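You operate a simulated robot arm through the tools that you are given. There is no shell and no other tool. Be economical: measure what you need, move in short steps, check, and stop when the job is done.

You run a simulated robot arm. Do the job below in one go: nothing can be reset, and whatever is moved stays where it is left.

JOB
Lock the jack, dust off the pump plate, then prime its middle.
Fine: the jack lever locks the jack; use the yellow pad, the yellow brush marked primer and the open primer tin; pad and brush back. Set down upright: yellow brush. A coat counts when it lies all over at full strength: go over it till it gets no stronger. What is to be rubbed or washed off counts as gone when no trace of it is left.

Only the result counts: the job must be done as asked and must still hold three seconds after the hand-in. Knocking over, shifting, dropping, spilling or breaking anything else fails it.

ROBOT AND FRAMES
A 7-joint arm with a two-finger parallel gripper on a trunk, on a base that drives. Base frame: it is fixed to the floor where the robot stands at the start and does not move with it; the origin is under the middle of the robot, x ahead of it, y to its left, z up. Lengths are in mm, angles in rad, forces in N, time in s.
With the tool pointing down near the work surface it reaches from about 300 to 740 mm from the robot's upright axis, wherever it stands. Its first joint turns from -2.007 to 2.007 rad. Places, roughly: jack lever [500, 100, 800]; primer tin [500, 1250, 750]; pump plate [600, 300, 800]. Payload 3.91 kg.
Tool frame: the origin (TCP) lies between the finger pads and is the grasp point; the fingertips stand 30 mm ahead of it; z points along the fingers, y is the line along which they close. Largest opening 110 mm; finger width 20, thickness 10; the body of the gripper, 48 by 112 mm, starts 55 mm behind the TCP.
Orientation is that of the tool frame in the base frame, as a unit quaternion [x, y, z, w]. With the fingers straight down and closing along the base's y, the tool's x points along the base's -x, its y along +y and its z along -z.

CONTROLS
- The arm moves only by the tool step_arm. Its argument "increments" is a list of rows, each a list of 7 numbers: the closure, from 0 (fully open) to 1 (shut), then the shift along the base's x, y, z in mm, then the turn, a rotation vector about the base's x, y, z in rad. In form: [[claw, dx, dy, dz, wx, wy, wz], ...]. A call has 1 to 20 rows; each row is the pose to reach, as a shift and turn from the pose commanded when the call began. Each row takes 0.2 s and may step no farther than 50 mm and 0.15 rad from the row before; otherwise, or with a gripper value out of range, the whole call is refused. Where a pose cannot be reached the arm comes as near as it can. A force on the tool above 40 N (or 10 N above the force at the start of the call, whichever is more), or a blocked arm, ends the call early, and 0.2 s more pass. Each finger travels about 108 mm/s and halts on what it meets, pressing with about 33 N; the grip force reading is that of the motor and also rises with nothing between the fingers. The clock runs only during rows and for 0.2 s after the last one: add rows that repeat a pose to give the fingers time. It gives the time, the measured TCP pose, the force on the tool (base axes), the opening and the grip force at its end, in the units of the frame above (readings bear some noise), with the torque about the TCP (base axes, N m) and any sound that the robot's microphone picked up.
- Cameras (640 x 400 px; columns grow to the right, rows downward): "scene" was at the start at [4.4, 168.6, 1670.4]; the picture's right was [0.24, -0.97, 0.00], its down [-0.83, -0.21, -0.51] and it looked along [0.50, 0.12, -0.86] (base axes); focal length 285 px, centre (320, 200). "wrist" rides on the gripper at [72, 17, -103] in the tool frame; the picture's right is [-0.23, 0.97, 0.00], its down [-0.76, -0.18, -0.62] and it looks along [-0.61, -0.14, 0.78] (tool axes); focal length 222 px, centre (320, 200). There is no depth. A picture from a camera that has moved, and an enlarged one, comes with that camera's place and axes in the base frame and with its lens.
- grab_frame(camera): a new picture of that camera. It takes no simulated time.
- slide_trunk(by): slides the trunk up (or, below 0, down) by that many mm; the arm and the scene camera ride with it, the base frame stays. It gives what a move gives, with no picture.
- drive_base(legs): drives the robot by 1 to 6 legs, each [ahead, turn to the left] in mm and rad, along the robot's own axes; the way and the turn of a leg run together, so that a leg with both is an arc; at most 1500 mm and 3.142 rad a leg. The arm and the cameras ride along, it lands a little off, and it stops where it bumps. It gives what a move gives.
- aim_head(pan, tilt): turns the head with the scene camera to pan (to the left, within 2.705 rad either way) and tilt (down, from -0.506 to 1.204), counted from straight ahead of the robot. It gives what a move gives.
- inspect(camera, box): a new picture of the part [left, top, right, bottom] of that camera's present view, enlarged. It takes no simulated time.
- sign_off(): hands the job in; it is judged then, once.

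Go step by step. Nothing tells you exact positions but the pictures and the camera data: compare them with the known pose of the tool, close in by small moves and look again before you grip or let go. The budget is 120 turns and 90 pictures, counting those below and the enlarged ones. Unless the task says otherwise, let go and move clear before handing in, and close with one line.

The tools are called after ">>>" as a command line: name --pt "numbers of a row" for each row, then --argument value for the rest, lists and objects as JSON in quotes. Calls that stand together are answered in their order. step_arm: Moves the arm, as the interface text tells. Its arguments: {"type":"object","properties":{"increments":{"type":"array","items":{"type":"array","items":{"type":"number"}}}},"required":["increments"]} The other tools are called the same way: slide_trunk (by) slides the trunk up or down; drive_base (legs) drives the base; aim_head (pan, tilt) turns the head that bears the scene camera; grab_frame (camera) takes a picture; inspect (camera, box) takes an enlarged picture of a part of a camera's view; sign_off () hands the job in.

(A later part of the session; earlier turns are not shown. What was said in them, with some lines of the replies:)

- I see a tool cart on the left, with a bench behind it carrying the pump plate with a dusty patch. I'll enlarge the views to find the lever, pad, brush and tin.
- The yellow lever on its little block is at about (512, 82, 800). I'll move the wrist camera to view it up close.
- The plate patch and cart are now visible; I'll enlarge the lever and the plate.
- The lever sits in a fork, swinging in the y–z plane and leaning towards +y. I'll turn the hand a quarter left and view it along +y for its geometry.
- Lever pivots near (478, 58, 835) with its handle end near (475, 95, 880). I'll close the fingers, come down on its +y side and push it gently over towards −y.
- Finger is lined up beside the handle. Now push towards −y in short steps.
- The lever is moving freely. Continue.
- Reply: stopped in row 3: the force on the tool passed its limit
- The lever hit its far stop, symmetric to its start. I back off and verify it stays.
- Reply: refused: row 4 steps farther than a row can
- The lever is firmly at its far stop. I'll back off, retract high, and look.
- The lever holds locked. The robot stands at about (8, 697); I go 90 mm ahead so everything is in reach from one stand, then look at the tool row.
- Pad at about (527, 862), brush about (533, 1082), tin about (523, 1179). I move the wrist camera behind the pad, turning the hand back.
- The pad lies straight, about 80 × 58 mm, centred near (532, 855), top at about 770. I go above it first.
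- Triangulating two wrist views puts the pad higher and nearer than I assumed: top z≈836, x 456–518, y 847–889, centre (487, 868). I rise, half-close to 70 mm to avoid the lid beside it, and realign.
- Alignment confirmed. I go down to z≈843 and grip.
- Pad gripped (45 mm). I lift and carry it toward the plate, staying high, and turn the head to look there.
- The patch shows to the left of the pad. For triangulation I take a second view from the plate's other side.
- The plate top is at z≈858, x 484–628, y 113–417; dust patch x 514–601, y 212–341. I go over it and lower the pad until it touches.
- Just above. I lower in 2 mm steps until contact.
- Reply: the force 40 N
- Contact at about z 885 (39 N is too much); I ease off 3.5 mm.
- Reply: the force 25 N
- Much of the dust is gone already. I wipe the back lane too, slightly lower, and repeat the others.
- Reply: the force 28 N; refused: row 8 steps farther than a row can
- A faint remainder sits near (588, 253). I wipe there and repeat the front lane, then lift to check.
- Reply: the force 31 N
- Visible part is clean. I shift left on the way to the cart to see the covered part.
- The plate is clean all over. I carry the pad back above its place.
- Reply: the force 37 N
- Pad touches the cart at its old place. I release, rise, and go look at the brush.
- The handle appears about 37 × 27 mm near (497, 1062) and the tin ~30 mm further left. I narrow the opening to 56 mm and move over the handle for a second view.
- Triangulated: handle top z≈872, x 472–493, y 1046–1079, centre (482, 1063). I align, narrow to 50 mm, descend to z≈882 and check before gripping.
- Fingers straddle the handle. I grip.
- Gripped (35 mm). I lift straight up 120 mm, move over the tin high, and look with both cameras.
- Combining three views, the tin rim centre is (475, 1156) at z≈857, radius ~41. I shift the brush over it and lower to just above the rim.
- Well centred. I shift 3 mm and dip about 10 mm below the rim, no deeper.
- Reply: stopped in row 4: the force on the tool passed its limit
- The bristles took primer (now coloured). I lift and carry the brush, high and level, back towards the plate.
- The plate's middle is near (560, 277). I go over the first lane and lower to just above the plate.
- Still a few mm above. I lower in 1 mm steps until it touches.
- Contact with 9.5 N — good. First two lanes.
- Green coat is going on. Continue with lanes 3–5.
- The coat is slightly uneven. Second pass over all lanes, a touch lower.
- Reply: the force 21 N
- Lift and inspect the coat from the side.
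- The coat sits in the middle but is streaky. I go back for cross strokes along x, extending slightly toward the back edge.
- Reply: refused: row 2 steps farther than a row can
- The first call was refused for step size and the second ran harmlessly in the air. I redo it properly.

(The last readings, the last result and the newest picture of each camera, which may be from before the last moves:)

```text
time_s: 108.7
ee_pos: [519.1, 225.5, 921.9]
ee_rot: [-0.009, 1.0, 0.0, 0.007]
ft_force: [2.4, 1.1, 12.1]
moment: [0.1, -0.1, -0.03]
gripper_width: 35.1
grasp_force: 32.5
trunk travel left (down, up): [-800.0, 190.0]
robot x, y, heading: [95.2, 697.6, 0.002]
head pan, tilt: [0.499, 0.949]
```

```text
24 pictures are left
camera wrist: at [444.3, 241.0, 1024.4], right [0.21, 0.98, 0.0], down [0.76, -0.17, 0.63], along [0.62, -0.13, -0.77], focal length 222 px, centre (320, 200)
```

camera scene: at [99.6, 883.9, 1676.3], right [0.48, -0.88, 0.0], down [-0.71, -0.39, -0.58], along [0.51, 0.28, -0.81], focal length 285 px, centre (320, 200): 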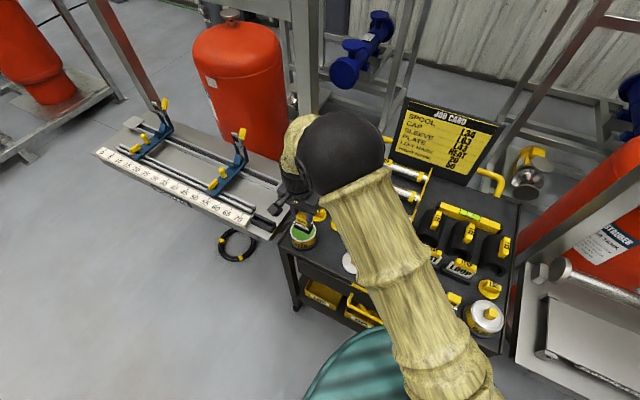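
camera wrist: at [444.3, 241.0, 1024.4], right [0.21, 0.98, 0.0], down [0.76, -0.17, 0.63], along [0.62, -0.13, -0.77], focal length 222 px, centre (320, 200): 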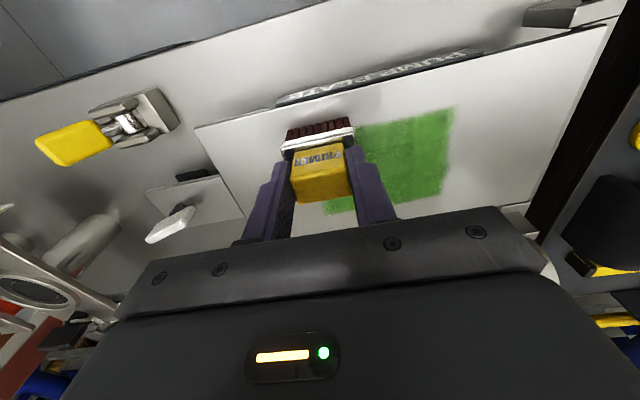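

>>> step_arm --pt "0.95 0 0 35 0 0 0" --pt "0.95 -5 25 70 0 0 0" --pt "0.95 -10 65 88 0 0 0" --pt "0.95 -15 112 88 0 0 0" --pt "0.95 -21 160 88 0 0 0" --pt "0.95 -21 208 88 0 0 0" --pt "0.95 -21 208 88 0 0 0"

>>> inspect --camera "wrist" --box '[120, 80, 320, 230]'

```text
time_s: 110.3
ee_pos: [498.7, 429.9, 1009.7]
ee_rot: [-0.009, 1.0, 0.0, 0.006]
ft_force: [-0.2, 0.3, -0.1]
moment: [0.03, 0.01, -0.04]
gripper_width: 35.1
grasp_force: 33.2
trunk travel left (down, up): [-800.0, 190.0]
robot x, y, heading: [93.9, 697.6, 0.003]
head pan, tilt: [0.499, 0.949]
```

```text
2.67 times, centred on (220, 155) of wrist
camera zoom: at [425.3, 446.5, 1111.8], right [0.21, 0.98, 0.0], down [0.76, -0.17, 0.63], along [0.62, -0.13, -0.77], focal length 592 px, centre (587, 320)
```

zoom: 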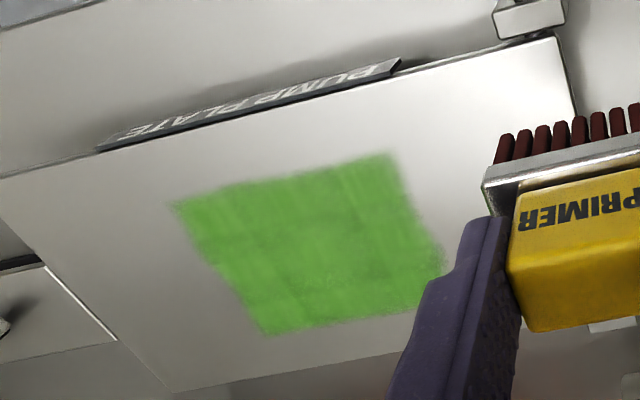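

Stronger and more even; the front strip is still a bit streaky. Another pass with dense lanes along y, starting at the front.

>>> step_arm --pt "0.95 8 -40 0 0 0 0" --pt "0.95 14 -80 -15 0 0 0" --pt "0.95 14 -102 -50 0 0 0" --pt "0.95 14 -102 -85 0 0 0" --pt "0.95 14 -102 -88.3 0 0 0" --pt "0.95 14 -129 -88.3 0 0 0" --pt "0.95 14 -156 -88.3 0 0 0" --pt "0.95 14 -183 -88.3 0 0 0" --pt "0.95 14 -210 -88.3 0 0 0" --pt "0.95 24 -210 -88.3 0 0 0" --pt "0.95 24 -183 -88.3 0 0 0" --pt "0.95 24 -156 -88.3 0 0 0" --pt "0.95 24 -129 -88.3 0 0 0" --pt "0.95 24 -102 -88.3 0 0 0" --pt "0.95 36 -102 -88.4 0 0 0" --pt "0.95 36 -129 -88.4 0 0 0" --pt "0.95 36 -156 -88.4 0 0 0" --pt "0.95 36 -183 -88.4 0 0 0" --pt "0.95 36 -210 -88.4 0 0 0"

```text
time_s: 114.3
ee_pos: [532.7, 222.2, 922.5]
ee_rot: [-0.009, 1.0, -0.001, 0.008]
ft_force: [0.8, 4.4, 18.5]
moment: [0.36, -0.02, 0.01]
gripper_width: 34.9
grasp_force: 33.0
trunk travel left (down, up): [-800.0, 190.0]
robot x, y, heading: [98.4, 695.9, 0.0]
head pan, tilt: [0.499, 0.949]
```

>>> step_arm --pt "0.95 16 0 -0.1 0 0 0" --pt "0.95 16 27 -0.1 0 0 0" --pt "0.95 16 54 -0.1 0 0 0" --pt "0.95 16 81 -0.1 0 0 0" --pt "0.95 16 108 -0.1 0 0 0" --pt "0.95 34 108 -0.3 0 0 0" --pt "0.95 34 81 -0.3 0 0 0" --pt "0.95 34 54 -0.3 0 0 0" --pt "0.95 34 27 -0.3 0 0 0" --pt "0.95 34 0 -0.3 0 0 0" --pt "0.95 52 0 -0.5 0 0 0" --pt "0.95 52 27 -0.5 0 0 0" --pt "0.95 52 54 -0.5 0 0 0" --pt "0.95 52 81 -0.5 0 0 0" --pt "0.95 52 108 -0.5 0 0 0" --pt "0.95 66 108 -0.6 0 0 0" --pt "0.95 66 81 -0.6 0 0 0" --pt "0.95 66 54 -0.6 0 0 0" --pt "0.95 66 27 -0.6 0 0 0" --pt "0.95 66 0 -0.6 0 0 0"

```text
time_s: 118.5
ee_pos: [602.1, 222.7, 921.2]
ee_rot: [-0.008, 1.0, 0.0, 0.007]
ft_force: [0.8, 2.4, 15.1]
moment: [0.4, -0.06, -0.08]
gripper_width: 35.2
grasp_force: 33.0
trunk travel left (down, up): [-800.0, 190.0]
robot x, y, heading: [97.6, 695.2, -0.003]
head pan, tilt: [0.499, 0.949]
```

>>> step_arm --pt "0.95 9 0 -0.1 0 0 0" --pt "0.95 9 27 -0.1 0 0 0" --pt "0.95 9 54 -0.1 0 0 0" --pt "0.95 9 81 -0.1 0 0 0" --pt "0.95 9 108 -0.1 0 0 0" --pt "0.95 9 108 35 0 0 0" --pt "0.95 -25 130 60 0 0 0" --pt "0.95 -60 155 80 0 0 0" --pt "0.95 -85 185 89 0 0 0" --pt "0.95 -102 210 89 0 0 0" --pt "0.95 -102 210 89 0 0 0"

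>>> inspect --camera "wrist" --box '[120, 80, 320, 230]'

```text
time_s: 120.9
ee_pos: [497.6, 430.6, 1007.1]
ee_rot: [-0.009, 1.0, 0.0, 0.007]
ft_force: [-0.8, 0.8, -2.1]
moment: [0.0, 0.02, -0.01]
gripper_width: 35.0
grasp_force: 33.9
trunk travel left (down, up): [-800.0, 190.0]
robot x, y, heading: [96.3, 698.4, 0.001]
head pan, tilt: [0.499, 0.949]
```

```text
2.67 times, centred on (220, 155) of wrist
camera zoom: at [422.4, 447.8, 1110.1], right [0.21, 0.98, 0.0], down [0.76, -0.16, 0.63], along [0.62, -0.13, -0.77], focal length 592 px, centre (587, 320)
```

zoom: 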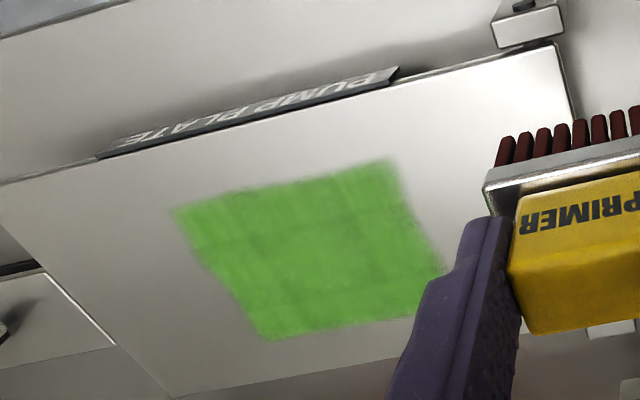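

Nearly uniform. One more cross pass, slightly wider at both ends, to bring the rims to full strength.

>>> step_arm --pt "0.95 8 -40 0 0 0 0" --pt "0.95 12 -80 -15 0 0 0" --pt "0.95 12 -91 -50 0 0 0" --pt "0.95 12 -91 -85 0 0 0" --pt "0.95 12 -91 -88.3 0 0 0" --pt "0.95 37 -91 -88.5 0 0 0" --pt "0.95 62 -91 -88.7 0 0 0" --pt "0.95 87 -91 -88.9 0 0 0" --pt "0.95 112 -91 -89.1 0 0 0" --pt "0.95 112 -104 -89.1 0 0 0" --pt "0.95 87 -104 -88.9 0 0 0" --pt "0.95 62 -104 -88.7 0 0 0" --pt "0.95 37 -104 -88.5 0 0 0" --pt "0.95 12 -104 -88.3 0 0 0" --pt "0.95 12 -130 -88.3 0 0 0" --pt "0.95 37 -130 -88.5 0 0 0" --pt "0.95 62 -130 -88.7 0 0 0" --pt "0.95 87 -130 -88.9 0 0 0" --pt "0.95 112 -130 -89.1 0 0 0"

```text
time_s: 124.9
ee_pos: [611.3, 303.1, 921.6]
ee_rot: [-0.008, 1.0, -0.001, 0.008]
ft_force: [-5.0, -1.0, 25.1]
moment: [0.18, 0.35, 0.11]
gripper_width: 35.2
grasp_force: 32.7
trunk travel left (down, up): [-800.0, 190.0]
robot x, y, heading: [98.0, 694.5, -0.004]
head pan, tilt: [0.499, 0.949]
```

>>> step_arm --pt "0.95 0 -25 0.2 0 0 0" --pt "0.95 -25 -25 0.3 0 0 0" --pt "0.95 -50 -25 0.5 0 0 0" --pt "0.95 -75 -25 0.7 0 0 0" --pt "0.95 -100 -25 0.8 0 0 0" --pt "0.95 -100 -50 0.8 0 0 0" --pt "0.95 -75 -50 0.7 0 0 0" --pt "0.95 -50 -50 0.5 0 0 0" --pt "0.95 -25 -50 0.3 0 0 0" --pt "0.95 0 -50 0.2 0 0 0" --pt "0.95 0 -75 0.2 0 0 0" --pt "0.95 -25 -75 0.3 0 0 0" --pt "0.95 -50 -75 0.5 0 0 0" --pt "0.95 -75 -75 0.7 0 0 0" --pt "0.95 -100 -75 0.8 0 0 0" --pt "0.95 -100 -88 0.8 0 0 0" --pt "0.95 -75 -88 0.7 0 0 0" --pt "0.95 -50 -88 0.5 0 0 0" --pt "0.95 -25 -88 0.3 0 0 0" --pt "0.95 0 -88 0.2 0 0 0"

```text
time_s: 129.1
ee_pos: [609.9, 215.1, 920.8]
ee_rot: [-0.008, 1.0, -0.001, 0.008]
ft_force: [-3.0, -1.1, 17.0]
moment: [0.04, 0.27, 0.11]
gripper_width: 34.9
grasp_force: 33.7
trunk travel left (down, up): [-800.0, 190.0]
robot x, y, heading: [97.7, 695.8, -0.006]
head pan, tilt: [0.499, 0.949]
```

>>> step_arm --pt "0.95 0 0 35 0 0 0" --pt "0.95 -25 -15 70 0 0 0" --pt "0.95 -60 -30 90 0 0 0" --pt "0.95 -100 -50 90 0 0 0" --pt "0.95 -110 -70 90 0 0 0" --pt "0.95 -110 -70 90 0 0 0"

>>> inspect --camera "wrist" --box '[330, 50, 570, 220]'

```text
time_s: 130.5
ee_pos: [501.2, 142.7, 1010.1]
ee_rot: [-0.008, 1.0, 0.0, 0.007]
ft_force: [-0.2, 0.0, -0.1]
moment: [0.02, 0.01, -0.04]
gripper_width: 35.4
grasp_force: 33.2
trunk travel left (down, up): [-800.0, 190.0]
robot x, y, heading: [94.7, 697.0, -0.002]
head pan, tilt: [0.499, 0.949]
```

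```text
2.35 times, centred on (450, 135) of wrist
camera zoom: at [426.2, 158.9, 1113.0], right [0.21, 0.98, 0.0], down [0.76, -0.17, 0.63], along [0.62, -0.13, -0.77], focal length 523 px, centre (14, 353)
```

zoom: 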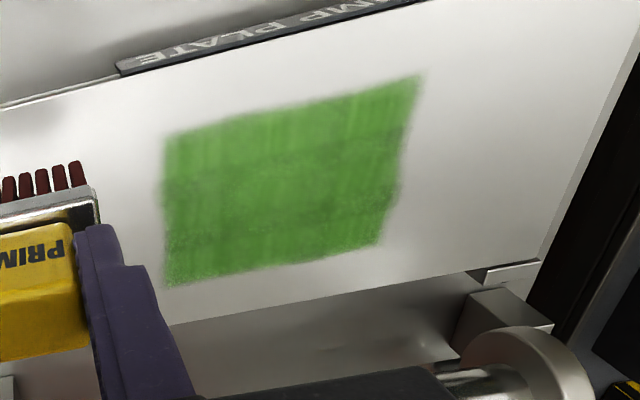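

From this side the coat still shows streaks and lighter rims, so I'll load the brush again. First carry it back toward the tin at height.

>>> step_arm --pt "0.95 0 35 30 0 0 0" --pt "0.95 0 84 30 0 0 0" --pt "0.95 0 133 30 0 0 0" --pt "0.95 0 182 30 0 0 0" --pt "0.95 0 231 30 0 0 0" --pt "0.95 0 280 30 0 0 0" --pt "0.95 0 329 30 0 0 0" --pt "0.95 0 378 30 0 0 0" --pt "0.95 0 427 30 0 0 0" --pt "0.95 0 476 30 0 0 0" --pt "0.95 -5 525 30 0 0 0" --pt "0.95 -10 574 30 0 0 0" --pt "0.95 -15 622 30 0 0 0" --pt "0.95 -21 670 30 0 0 0" --pt "0.95 -21 719 30 0 0 0" --pt "0.95 -21 768 30 0 0 0" --pt "0.95 -21 817 30 0 0 0" --pt "0.95 -21 866 30 0 0 0" --pt "0.95 -21 915 30 0 0 0" --pt "0.95 -21 915 30 0 0 0"

```text
time_s: 134.7
ee_pos: [481.9, 1058.2, 1040.8]
ee_rot: [-0.009, 1.0, 0.0, 0.008]
ft_force: [0.0, -0.3, 0.0]
moment: [0.0, -0.02, 0.0]
gripper_width: 35.2
grasp_force: 33.1
trunk travel left (down, up): [-800.0, 190.0]
robot x, y, heading: [94.7, 697.7, -0.001]
head pan, tilt: [0.499, 0.949]
```

>>> step_arm --pt "0.95 -1 50 0 0 0 0" --pt "0.95 -1 101 0 0 0 0" --pt "0.95 -1 101 -45 0 0 0" --pt "0.95 -1 101 -85 0 0 0" --pt "0.95 -1 101 -103 0 0 0" --pt "0.95 -1 101 -103 0 0 0"

>>> inspect --camera "scene" --box '[260, 190, 350, 260]'

```text
refused: row 2 steps farther than a row can; nothing moved
```

```text
5.71 times, centred on (305, 225) of scene
camera zoom: at [99.9, 883.1, 1676.4], right [0.48, -0.88, 0.0], down [-0.71, -0.39, -0.58], along [0.51, 0.28, -0.81], focal length 1630 px, centre (406, 57)
```

zoom: 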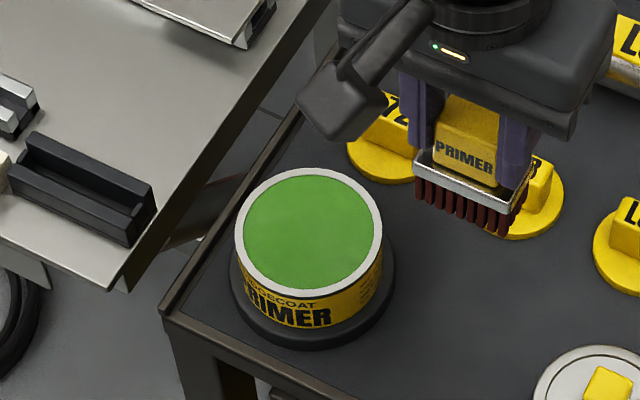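

>>> step_arm --pt "0.95 -1 35 0 0 0 0" --pt "0.95 -1 70 0 0 0 0" --pt "0.95 -1 101 0 0 0 0" --pt "0.95 -1 101 -45 0 0 0" --pt "0.95 -1 101 -85 0 0 0" --pt "0.95 -1 101 -102 0 0 0" --pt "0.95 -1 101 -106 0 0 0" --pt "0.95 -1 101 -109 0 0 0" --pt "0.95 -1 101 -109 0 0 0"

>>> inspect --camera "scene" --box '[260, 190, 350, 260]'

```text
time_s: 136.7
ee_pos: [478.0, 1159.1, 932.9]
ee_rot: [-0.007, 1.0, 0.0, 0.008]
ft_force: [0.0, -0.2, 11.1]
moment: [-0.13, 0.01, -0.02]
gripper_width: 35.1
grasp_force: 33.1
trunk travel left (down, up): [-800.0, 190.0]
robot x, y, heading: [98.2, 700.2, -0.001]
head pan, tilt: [0.499, 0.949]
```

```text
5.71 times, centred on (305, 225) of scene
camera zoom: at [98.8, 883.0, 1676.6], right [0.48, -0.88, 0.0], down [-0.71, -0.39, -0.58], along [0.51, 0.28, -0.81], focal length 1630 px, centre (406, 57)
```

zoom: 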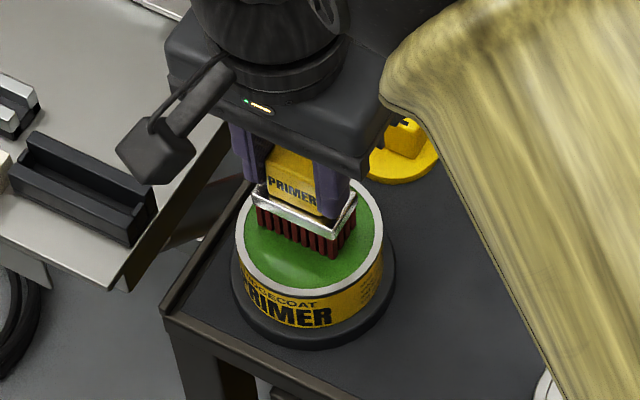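

Dipped. Back to the plate by the same high path.

>>> step_arm --pt "0.95 0 0 20 0 0 0" --pt "0.95 0 0 60 0 0 0" --pt "0.95 0 0 100 0 0 0" --pt "0.95 0 -45 108 0 0 0" --pt "0.95 0 -94 108 0 0 0" --pt "0.95 0 -143 108 0 0 0" --pt "0.95 0 -192 108 0 0 0" --pt "0.95 0 -241 108 0 0 0" --pt "0.95 0 -290 108 0 0 0" --pt "0.95 0 -339 108 0 0 0" --pt "0.95 0 -388 108 0 0 0" --pt "0.95 0 -437 108 0 0 0" --pt "0.95 0 -486 108 0 0 0" --pt "0.95 5 -534 108 0 0 0" --pt "0.95 10 -582 108 0 0 0" --pt "0.95 20 -630 108 0 0 0" --pt "0.95 26 -678 108 0 0 0" --pt "0.95 32 -726 108 0 0 0" --pt "0.95 32 -774 108 0 0 0" --pt "0.95 32 -774 108 0 0 0"

```text
time_s: 140.9
ee_pos: [510.8, 385.0, 1039.9]
ee_rot: [-0.009, 1.0, 0.0, 0.007]
ft_force: [-0.2, -0.3, 0.0]
moment: [0.01, -0.01, 0.03]
gripper_width: 35.0
grasp_force: 33.6
trunk travel left (down, up): [-800.0, 190.0]
robot x, y, heading: [98.8, 696.0, 0.002]
head pan, tilt: [0.499, 0.949]
```

>>> step_arm --pt "0.95 0 -45 0 0 0 0" --pt "0.95 0 -47 -45 0 0 0" --pt "0.95 0 -47 -90 0 0 0" --pt "0.95 0 -47 -115 0 0 0" --pt "0.95 0 -47 -118 0 0 0" --pt "0.95 0 -72 -118 0 0 0" --pt "0.95 0 -97 -118 0 0 0" --pt "0.95 0 -122 -118 0 0 0" --pt "0.95 0 -147 -118 0 0 0" --pt "0.95 0 -171 -118 0 0 0" --pt "0.95 14 -171 -118.2 0 0 0" --pt "0.95 14 -147 -118.2 0 0 0" --pt "0.95 14 -122 -118.2 0 0 0" --pt "0.95 14 -97 -118.2 0 0 0" --pt "0.95 14 -72 -118.2 0 0 0" --pt "0.95 14 -47 -118.2 0 0 0"

```text
time_s: 144.3
ee_pos: [523.7, 338.4, 922.3]
ee_rot: [-0.007, 1.0, 0.0, 0.007]
ft_force: [-0.1, -0.7, -1.2]
moment: [-0.02, 0.03, -0.02]
gripper_width: 35.2
grasp_force: 33.0
trunk travel left (down, up): [-800.0, 190.0]
robot x, y, heading: [97.0, 698.5, -0.003]
head pan, tilt: [0.499, 0.949]
```

Slightly too high (no force). I lower 1.5 mm and redo these lanes.

>>> step_arm --pt "0.95 0 0 -1.5 0 0 0" --pt "0.95 0 -25 -1.5 0 0 0" --pt "0.95 0 -50 -1.5 0 0 0" --pt "0.95 0 -75 -1.5 0 0 0" --pt "0.95 0 -100 -1.5 0 0 0" --pt "0.95 0 -124 -1.5 0 0 0" --pt "0.95 -12 -124 -1.5 0 0 0" --pt "0.95 -12 -100 -1.5 0 0 0" --pt "0.95 -12 -75 -1.5 0 0 0" --pt "0.95 -12 -50 -1.5 0 0 0" --pt "0.95 -12 -25 -1.5 0 0 0" --pt "0.95 -12 0 -1.5 0 0 0" --pt "0.95 14 0 -1.7 0 0 0" --pt "0.95 14 -25 -1.7 0 0 0" --pt "0.95 14 -50 -1.7 0 0 0" --pt "0.95 14 -75 -1.7 0 0 0" --pt "0.95 14 -100 -1.7 0 0 0" --pt "0.95 14 -124 -1.7 0 0 0"

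```text
time_s: 148.1
ee_pos: [539.0, 217.0, 921.3]
ee_rot: [-0.008, 1.0, -0.001, 0.009]
ft_force: [0.1, 6.0, 25.4]
moment: [0.65, -0.12, 0.05]
gripper_width: 35.3
grasp_force: 33.0
trunk travel left (down, up): [-800.0, 190.0]
robot x, y, heading: [99.3, 699.2, 0.0]
head pan, tilt: [0.499, 0.949]
```

>>> step_arm --pt "0.95 16 0 0.1 0 0 0" --pt "0.95 16 31 0.1 0 0 0" --pt "0.95 16 62 0.1 0 0 0" --pt "0.95 16 93 0.1 0 0 0" --pt "0.95 16 124 0.1 0 0 0" --pt "0.95 34 124 0 0 0 0" --pt "0.95 34 93 0 0 0 0" --pt "0.95 34 62 0 0 0 0" --pt "0.95 34 31 0 0 0 0" --pt "0.95 34 0 0 0 0 0" --pt "0.95 52 0 -0.2 0 0 0" --pt "0.95 52 31 -0.2 0 0 0" --pt "0.95 52 62 -0.2 0 0 0" --pt "0.95 52 93 -0.2 0 0 0" --pt "0.95 52 124 -0.2 0 0 0" --pt "0.95 70 124 -0.4 0 0 0" --pt "0.95 70 93 -0.4 0 0 0" --pt "0.95 70 62 -0.4 0 0 0" --pt "0.95 70 31 -0.4 0 0 0" --pt "0.95 70 0 -0.4 0 0 0"

```text
time_s: 152.3
ee_pos: [606.1, 215.0, 921.3]
ee_rot: [-0.008, 1.0, -0.002, 0.008]
ft_force: [1.6, 2.9, 17.6]
moment: [0.45, -0.13, -0.01]
gripper_width: 35.1
grasp_force: 33.6
trunk travel left (down, up): [-800.0, 190.0]
robot x, y, heading: [95.2, 697.9, -0.0]
head pan, tilt: [0.499, 0.949]
```

>>> step_arm --pt "0.95 0 0 35 0 0 0" --pt "0.95 -25 -15 70 0 0 0" --pt "0.95 -60 -30 89 0 0 0" --pt "0.95 -98 -52 89 0 0 0" --pt "0.95 -107 -73 89 0 0 0" --pt "0.95 -107 -73 89 0 0 0"

>>> inspect --camera "wrist" --box '[330, 50, 570, 220]'

```text
time_s: 153.7
ee_pos: [503.1, 142.6, 1007.5]
ee_rot: [-0.008, 1.0, 0.0, 0.007]
ft_force: [0.6, 0.6, -0.8]
moment: [0.0, 0.0, -0.05]
gripper_width: 35.0
grasp_force: 33.2
trunk travel left (down, up): [-800.0, 190.0]
robot x, y, heading: [96.2, 694.9, 0.001]
head pan, tilt: [0.499, 0.949]
```

```text
2.35 times, centred on (450, 135) of wrist
camera zoom: at [427.6, 158.8, 1110.2], right [0.21, 0.98, 0.0], down [0.76, -0.17, 0.63], along [0.62, -0.13, -0.77], focal length 523 px, centre (14, 353)
```

zoom: 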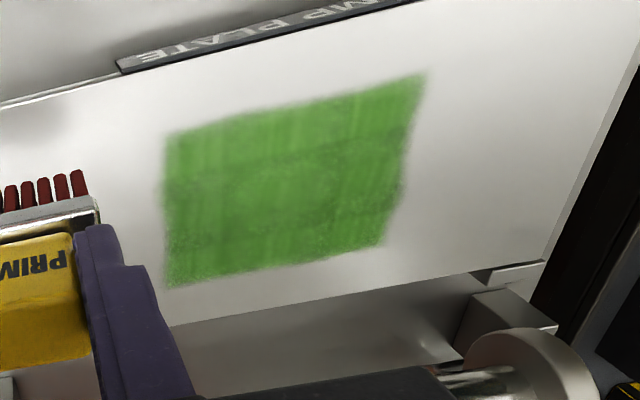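

The coat no longer changes between passes and its outline is fixed, so it is at full strength. Now I return the brush to its place at (481.5, 1062).

>>> step_arm --pt "0.95 0 35 30 0 0 0" --pt "0.95 0 84 30 0 0 0" --pt "0.95 0 133 30 0 0 0" --pt "0.95 0 182 30 0 0 0" --pt "0.95 0 231 30 0 0 0" --pt "0.95 0 280 30 0 0 0" --pt "0.95 0 329 30 0 0 0" --pt "0.95 0 378 30 0 0 0" --pt "0.95 0 427 30 0 0 0" --pt "0.95 0 476 30 0 0 0" --pt "0.95 -5 525 30 0 0 0" --pt "0.95 -10 574 30 0 0 0" --pt "0.95 -15 622 30 0 0 0" --pt "0.95 -21 670 30 0 0 0" --pt "0.95 -21 719 30 0 0 0" --pt "0.95 -21 768 30 0 0 0" --pt "0.95 -21 817 30 0 0 0" --pt "0.95 -21 866 30 0 0 0" --pt "0.95 -21 915 30 0 0 0" --pt "0.95 -21 919 30 0 0 0"

>>> grab_frame --camera "wrist"

```text
time_s: 157.9
ee_pos: [480.8, 1060.7, 1037.1]
ee_rot: [-0.008, 1.0, 0.0, 0.007]
ft_force: [-0.5, 0.4, -0.3]
moment: [0.06, 0.04, 0.0]
gripper_width: 34.9
grasp_force: 32.6
trunk travel left (down, up): [-800.0, 190.0]
robot x, y, heading: [94.6, 693.5, 0.002]
head pan, tilt: [0.499, 0.949]
```

```text
17 pictures are left
camera wrist: at [406.3, 1075.7, 1140.0], right [0.21, 0.98, 0.0], down [0.76, -0.17, 0.63], along [0.62, -0.13, -0.77], focal length 222 px, centre (320, 200)
```

wrist: 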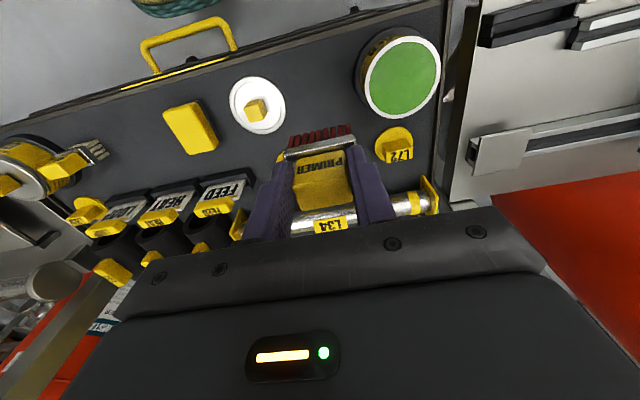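

>>> step_arm --pt "0.95 0.5 1 -45 0 0 0" --pt "0.95 0.5 1 -90 0 0 0" --pt "0.95 0.5 1 -130 0 0 0" --pt "0.95 0.5 1 -150 0 0 0" --pt "0.95 0.5 1 -154 0 0 0" --pt "0.95 0.5 1 -156 0 0 0" --pt "0.95 0.5 1 -156 0 0 0"

>>> grab_frame --camera "wrist"

```text
time_s: 159.5
ee_pos: [482.6, 1061.7, 879.5]
ee_rot: [-0.008, 1.0, 0.0, 0.007]
ft_force: [0.2, 0.0, 0.0]
moment: [-0.01, -0.02, 0.02]
gripper_width: 34.8
grasp_force: 33.2
trunk travel left (down, up): [-800.0, 190.0]
robot x, y, heading: [96.8, 698.4, -0.001]
head pan, tilt: [0.499, 0.949]
```

```text
16 pictures are left
camera wrist: at [407.6, 1077.4, 983.7], right [0.21, 0.98, 0.0], down [0.76, -0.17, 0.63], along [0.62, -0.13, -0.77], focal length 222 px, centre (320, 200)
```

wrist: 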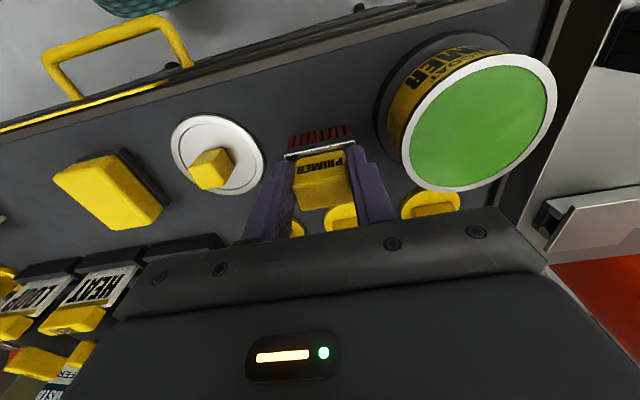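

>>> step_arm --pt "0.95 0 0 -1 0 0 0" --pt "0.95 0 0 -2 0 0 0" --pt "0.95 0 0 -3 0 0 0" --pt "0.95 0 0 -3 0 0 0"

```text
time_s: 160.5
ee_pos: [481.1, 1062.4, 878.2]
ee_rot: [-0.009, 1.0, 0.0, 0.007]
ft_force: [0.4, -0.8, -0.7]
moment: [0.01, 0.02, 0.01]
gripper_width: 34.9
grasp_force: 33.1
trunk travel left (down, up): [-800.0, 190.0]
robot x, y, heading: [97.7, 696.1, 0.007]
head pan, tilt: [0.499, 0.949]
```

>>> step_arm --pt "0.95 0 0 -0.8 0 0 0" --pt "0.95 0 0 -1.6 0 0 0" --pt "0.95 0 0 -1.6 0 0 0"

```text
time_s: 161.3
ee_pos: [481.9, 1061.8, 877.0]
ee_rot: [-0.008, 1.0, 0.001, 0.007]
ft_force: [0.6, -0.2, 0.1]
moment: [-0.02, -0.07, -0.01]
gripper_width: 34.9
grasp_force: 33.3
trunk travel left (down, up): [-800.0, 190.0]
robot x, y, heading: [96.8, 697.5, -0.002]
head pan, tilt: [0.499, 0.949]
```

>>> step_arm --pt "0.95 0 0 -0.8 0 0 0" --pt "0.95 0 0 -1.6 0 0 0" --pt "0.95 0 0 -1.6 0 0 0"

```text
time_s: 162.1
ee_pos: [481.3, 1061.6, 876.4]
ee_rot: [-0.008, 1.0, 0.002, 0.009]
ft_force: [0.6, -1.1, 17.5]
moment: [-0.19, -0.21, -0.04]
gripper_width: 35.2
grasp_force: 33.2
trunk travel left (down, up): [-800.0, 190.0]
robot x, y, heading: [97.0, 697.6, -0.001]
head pan, tilt: [0.499, 0.949]
```

The brush stands on the cart. I release, open to 52 mm, and lift clear.

>>> step_arm --pt "0.95 0 0 0.7 0 0 0" --pt "0.75 0 0 0.7 0 0 0" --pt "0.54 0 0 0.7 0 0 0" --pt "0.54 0 0 0.7 0 0 0" --pt "0.54 0 0 15 0 0 0" --pt "0.54 0 0 45 0 0 0" --pt "0.54 0 0 90 0 0 0" --pt "0.54 0 0 130 0 0 0" --pt "0.54 -40 -20 140 0 0 0" --pt "0.54 -80 -40 140 0 0 0" --pt "0.54 -80 -40 140 0 0 0"

>>> grab_frame --camera "wrist"

```text
time_s: 164.5
ee_pos: [404.2, 1021.1, 1013.8]
ee_rot: [-0.007, 1.0, -0.001, 0.007]
ft_force: [-0.3, -0.1, 0.7]
moment: [0.01, 0.0, 0.02]
gripper_width: 50.7
grasp_force: 0.1
trunk travel left (down, up): [-800.0, 190.0]
robot x, y, heading: [95.7, 700.7, 0.002]
head pan, tilt: [0.499, 0.949]
```

```text
15 pictures are left
camera wrist: at [329.1, 1037.3, 1117.0], right [0.21, 0.98, 0.0], down [0.76, -0.17, 0.63], along [0.62, -0.13, -0.77], focal length 222 px, centre (320, 200)
```

wrist: 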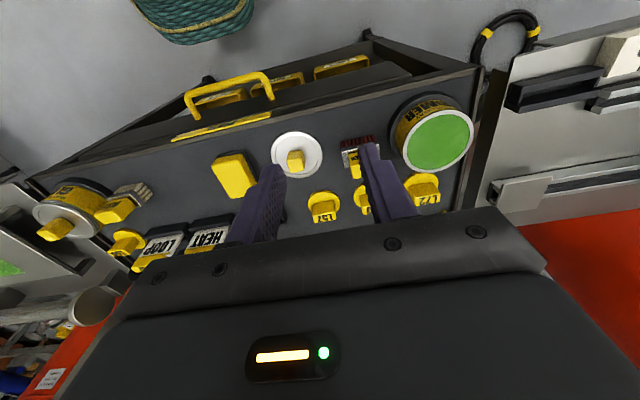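

The brush stands upright in place. I take a final unobstructed look at the coat and lever.

>>> step_arm --pt "0.54 35 -30 10 0 0 0" --pt "0.4 70 -60 20 0 0 0" --pt "0.2 76 -108 20 0 0 0" --pt "0 76 -157 20 0 0 0" --pt "0 76 -206 20 0 0 0" --pt "0 76 -255 20 0 0 0" --pt "0 76 -304 20 0 0 0" --pt "0 76 -353 20 0 0 0" --pt "0 76 -402 20 0 0 0" --pt "0 76 -451 20 0 0 0" --pt "0 76 -500 20 0 0 0" --pt "0 76 -549 20 0 0 0" --pt "0 76 -598 20 0 0 0" --pt "0 76 -647 20 0 0 0" --pt "0 70 -696 10 0 0 0" --pt "0 66 -735 0 0 0 0" --pt "0 66 -735 0 0 0 0"

>>> grab_frame --camera "wrist"

>>> inspect --camera "wrist" --box '[230, 80, 410, 220]'

```text
refused: row 15 steps farther than a row can; nothing moved
```

```text
14 pictures are left
camera wrist: at [329.1, 1037.3, 1117.0], right [0.21, 0.98, 0.0], down [0.76, -0.17, 0.63], along [0.62, -0.13, -0.77], focal length 222 px, centre (320, 200)
```

wrist: 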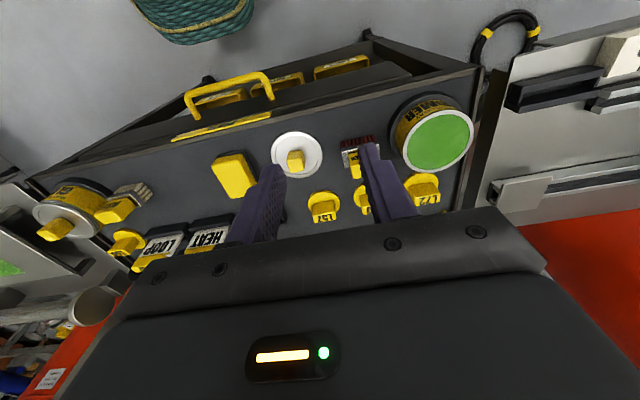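

```text
2.86 times, centred on (320, 150) of wrist
camera zoom: at [329.1, 1037.3, 1117.0], right [0.21, 0.98, 0.0], down [0.76, -0.17, 0.63], along [0.62, -0.13, -0.77], focal length 635 px, centre (320, 343)
```

zoom: 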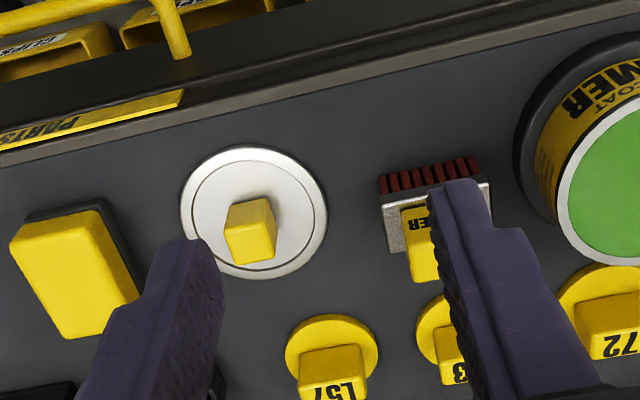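

>>> step_arm --pt "0.54 35 -30 5 0 0 0" --pt "0.4 70 -60 10 0 0 0" --pt "0.2 76 -108 10 0 0 0" --pt "0 76 -157 10 0 0 0" --pt "0 76 -206 10 0 0 0" --pt "0 76 -255 10 0 0 0" --pt "0 76 -304 10 0 0 0" --pt "0 76 -353 10 0 0 0" --pt "0 76 -402 10 0 0 0" --pt "0 76 -451 10 0 0 0" --pt "0 76 -500 10 0 0 0" --pt "0 76 -549 10 0 0 0" --pt "0 76 -598 10 0 0 0" --pt "0 76 -647 10 0 0 0" --pt "0 74 -692 5 0 0 0" --pt "0 70 -735 0 0 0 0" --pt "0 70 -735 0 0 0 0"

>>> inspect --camera "wrist" --box '[200, 70, 440, 220]'

```text
time_s: 168.1
ee_pos: [473.6, 283.5, 1015.7]
ee_rot: [-0.009, 1.0, 0.0, 0.006]
ft_force: [-0.2, 0.2, 0.3]
moment: [-0.02, -0.01, -0.02]
gripper_width: 110.0
grasp_force: 0.1
trunk travel left (down, up): [-800.0, 190.0]
robot x, y, heading: [98.3, 695.1, -0.004]
head pan, tilt: [0.499, 0.949]
```

```text
2.67 times, centred on (320, 145) of wrist
camera zoom: at [398.1, 300.9, 1118.5], right [0.21, 0.98, 0.0], down [0.76, -0.16, 0.63], along [0.62, -0.13, -0.77], focal length 592 px, centre (320, 347)
```

zoom: 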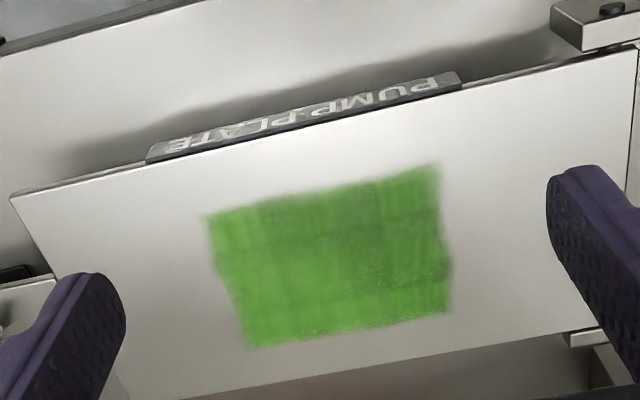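

>>> inspect --camera "wrist" --box '[265, 125, 375, 210]'

```text
4.71 times, centred on (320, 168) of wrist
camera zoom: at [398.1, 300.9, 1118.5], right [0.21, 0.98, 0.0], down [0.76, -0.16, 0.63], along [0.62, -0.13, -0.77], focal length 1045 px, centre (320, 353)
```

zoom: 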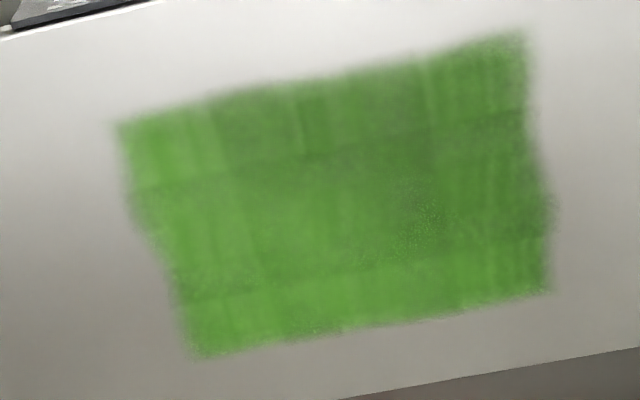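

The coat covers the whole zone and matches the previous passes. Quick check of the lever.

>>> inspect --camera "wrist" --box '[60, 90, 240, 220]'

```text
3.08 times, centred on (150, 155) of wrist
camera zoom: at [398.1, 300.9, 1118.5], right [0.21, 0.98, 0.0], down [0.76, -0.16, 0.63], along [0.62, -0.13, -0.77], focal length 684 px, centre (843, 338)
```

zoom: 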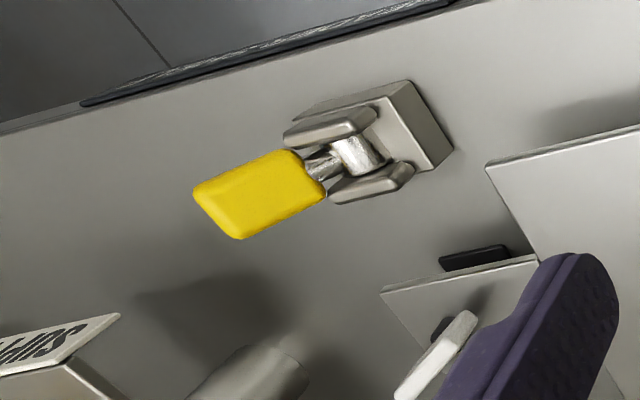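

The lever is over at its far stop, the plate is clean and coated, the pad and brush are back, and the hand is clear and empty. I hand in.

>>> sign_off

```text
The job is handed in.
```

The jack lever is locked over at its far stop, no dust was left on the pump plate when I checked before priming, and its middle is primed; the last pass made the coat no stronger. The pad and the yellow primer brush are back in their places, the brush standing upright.
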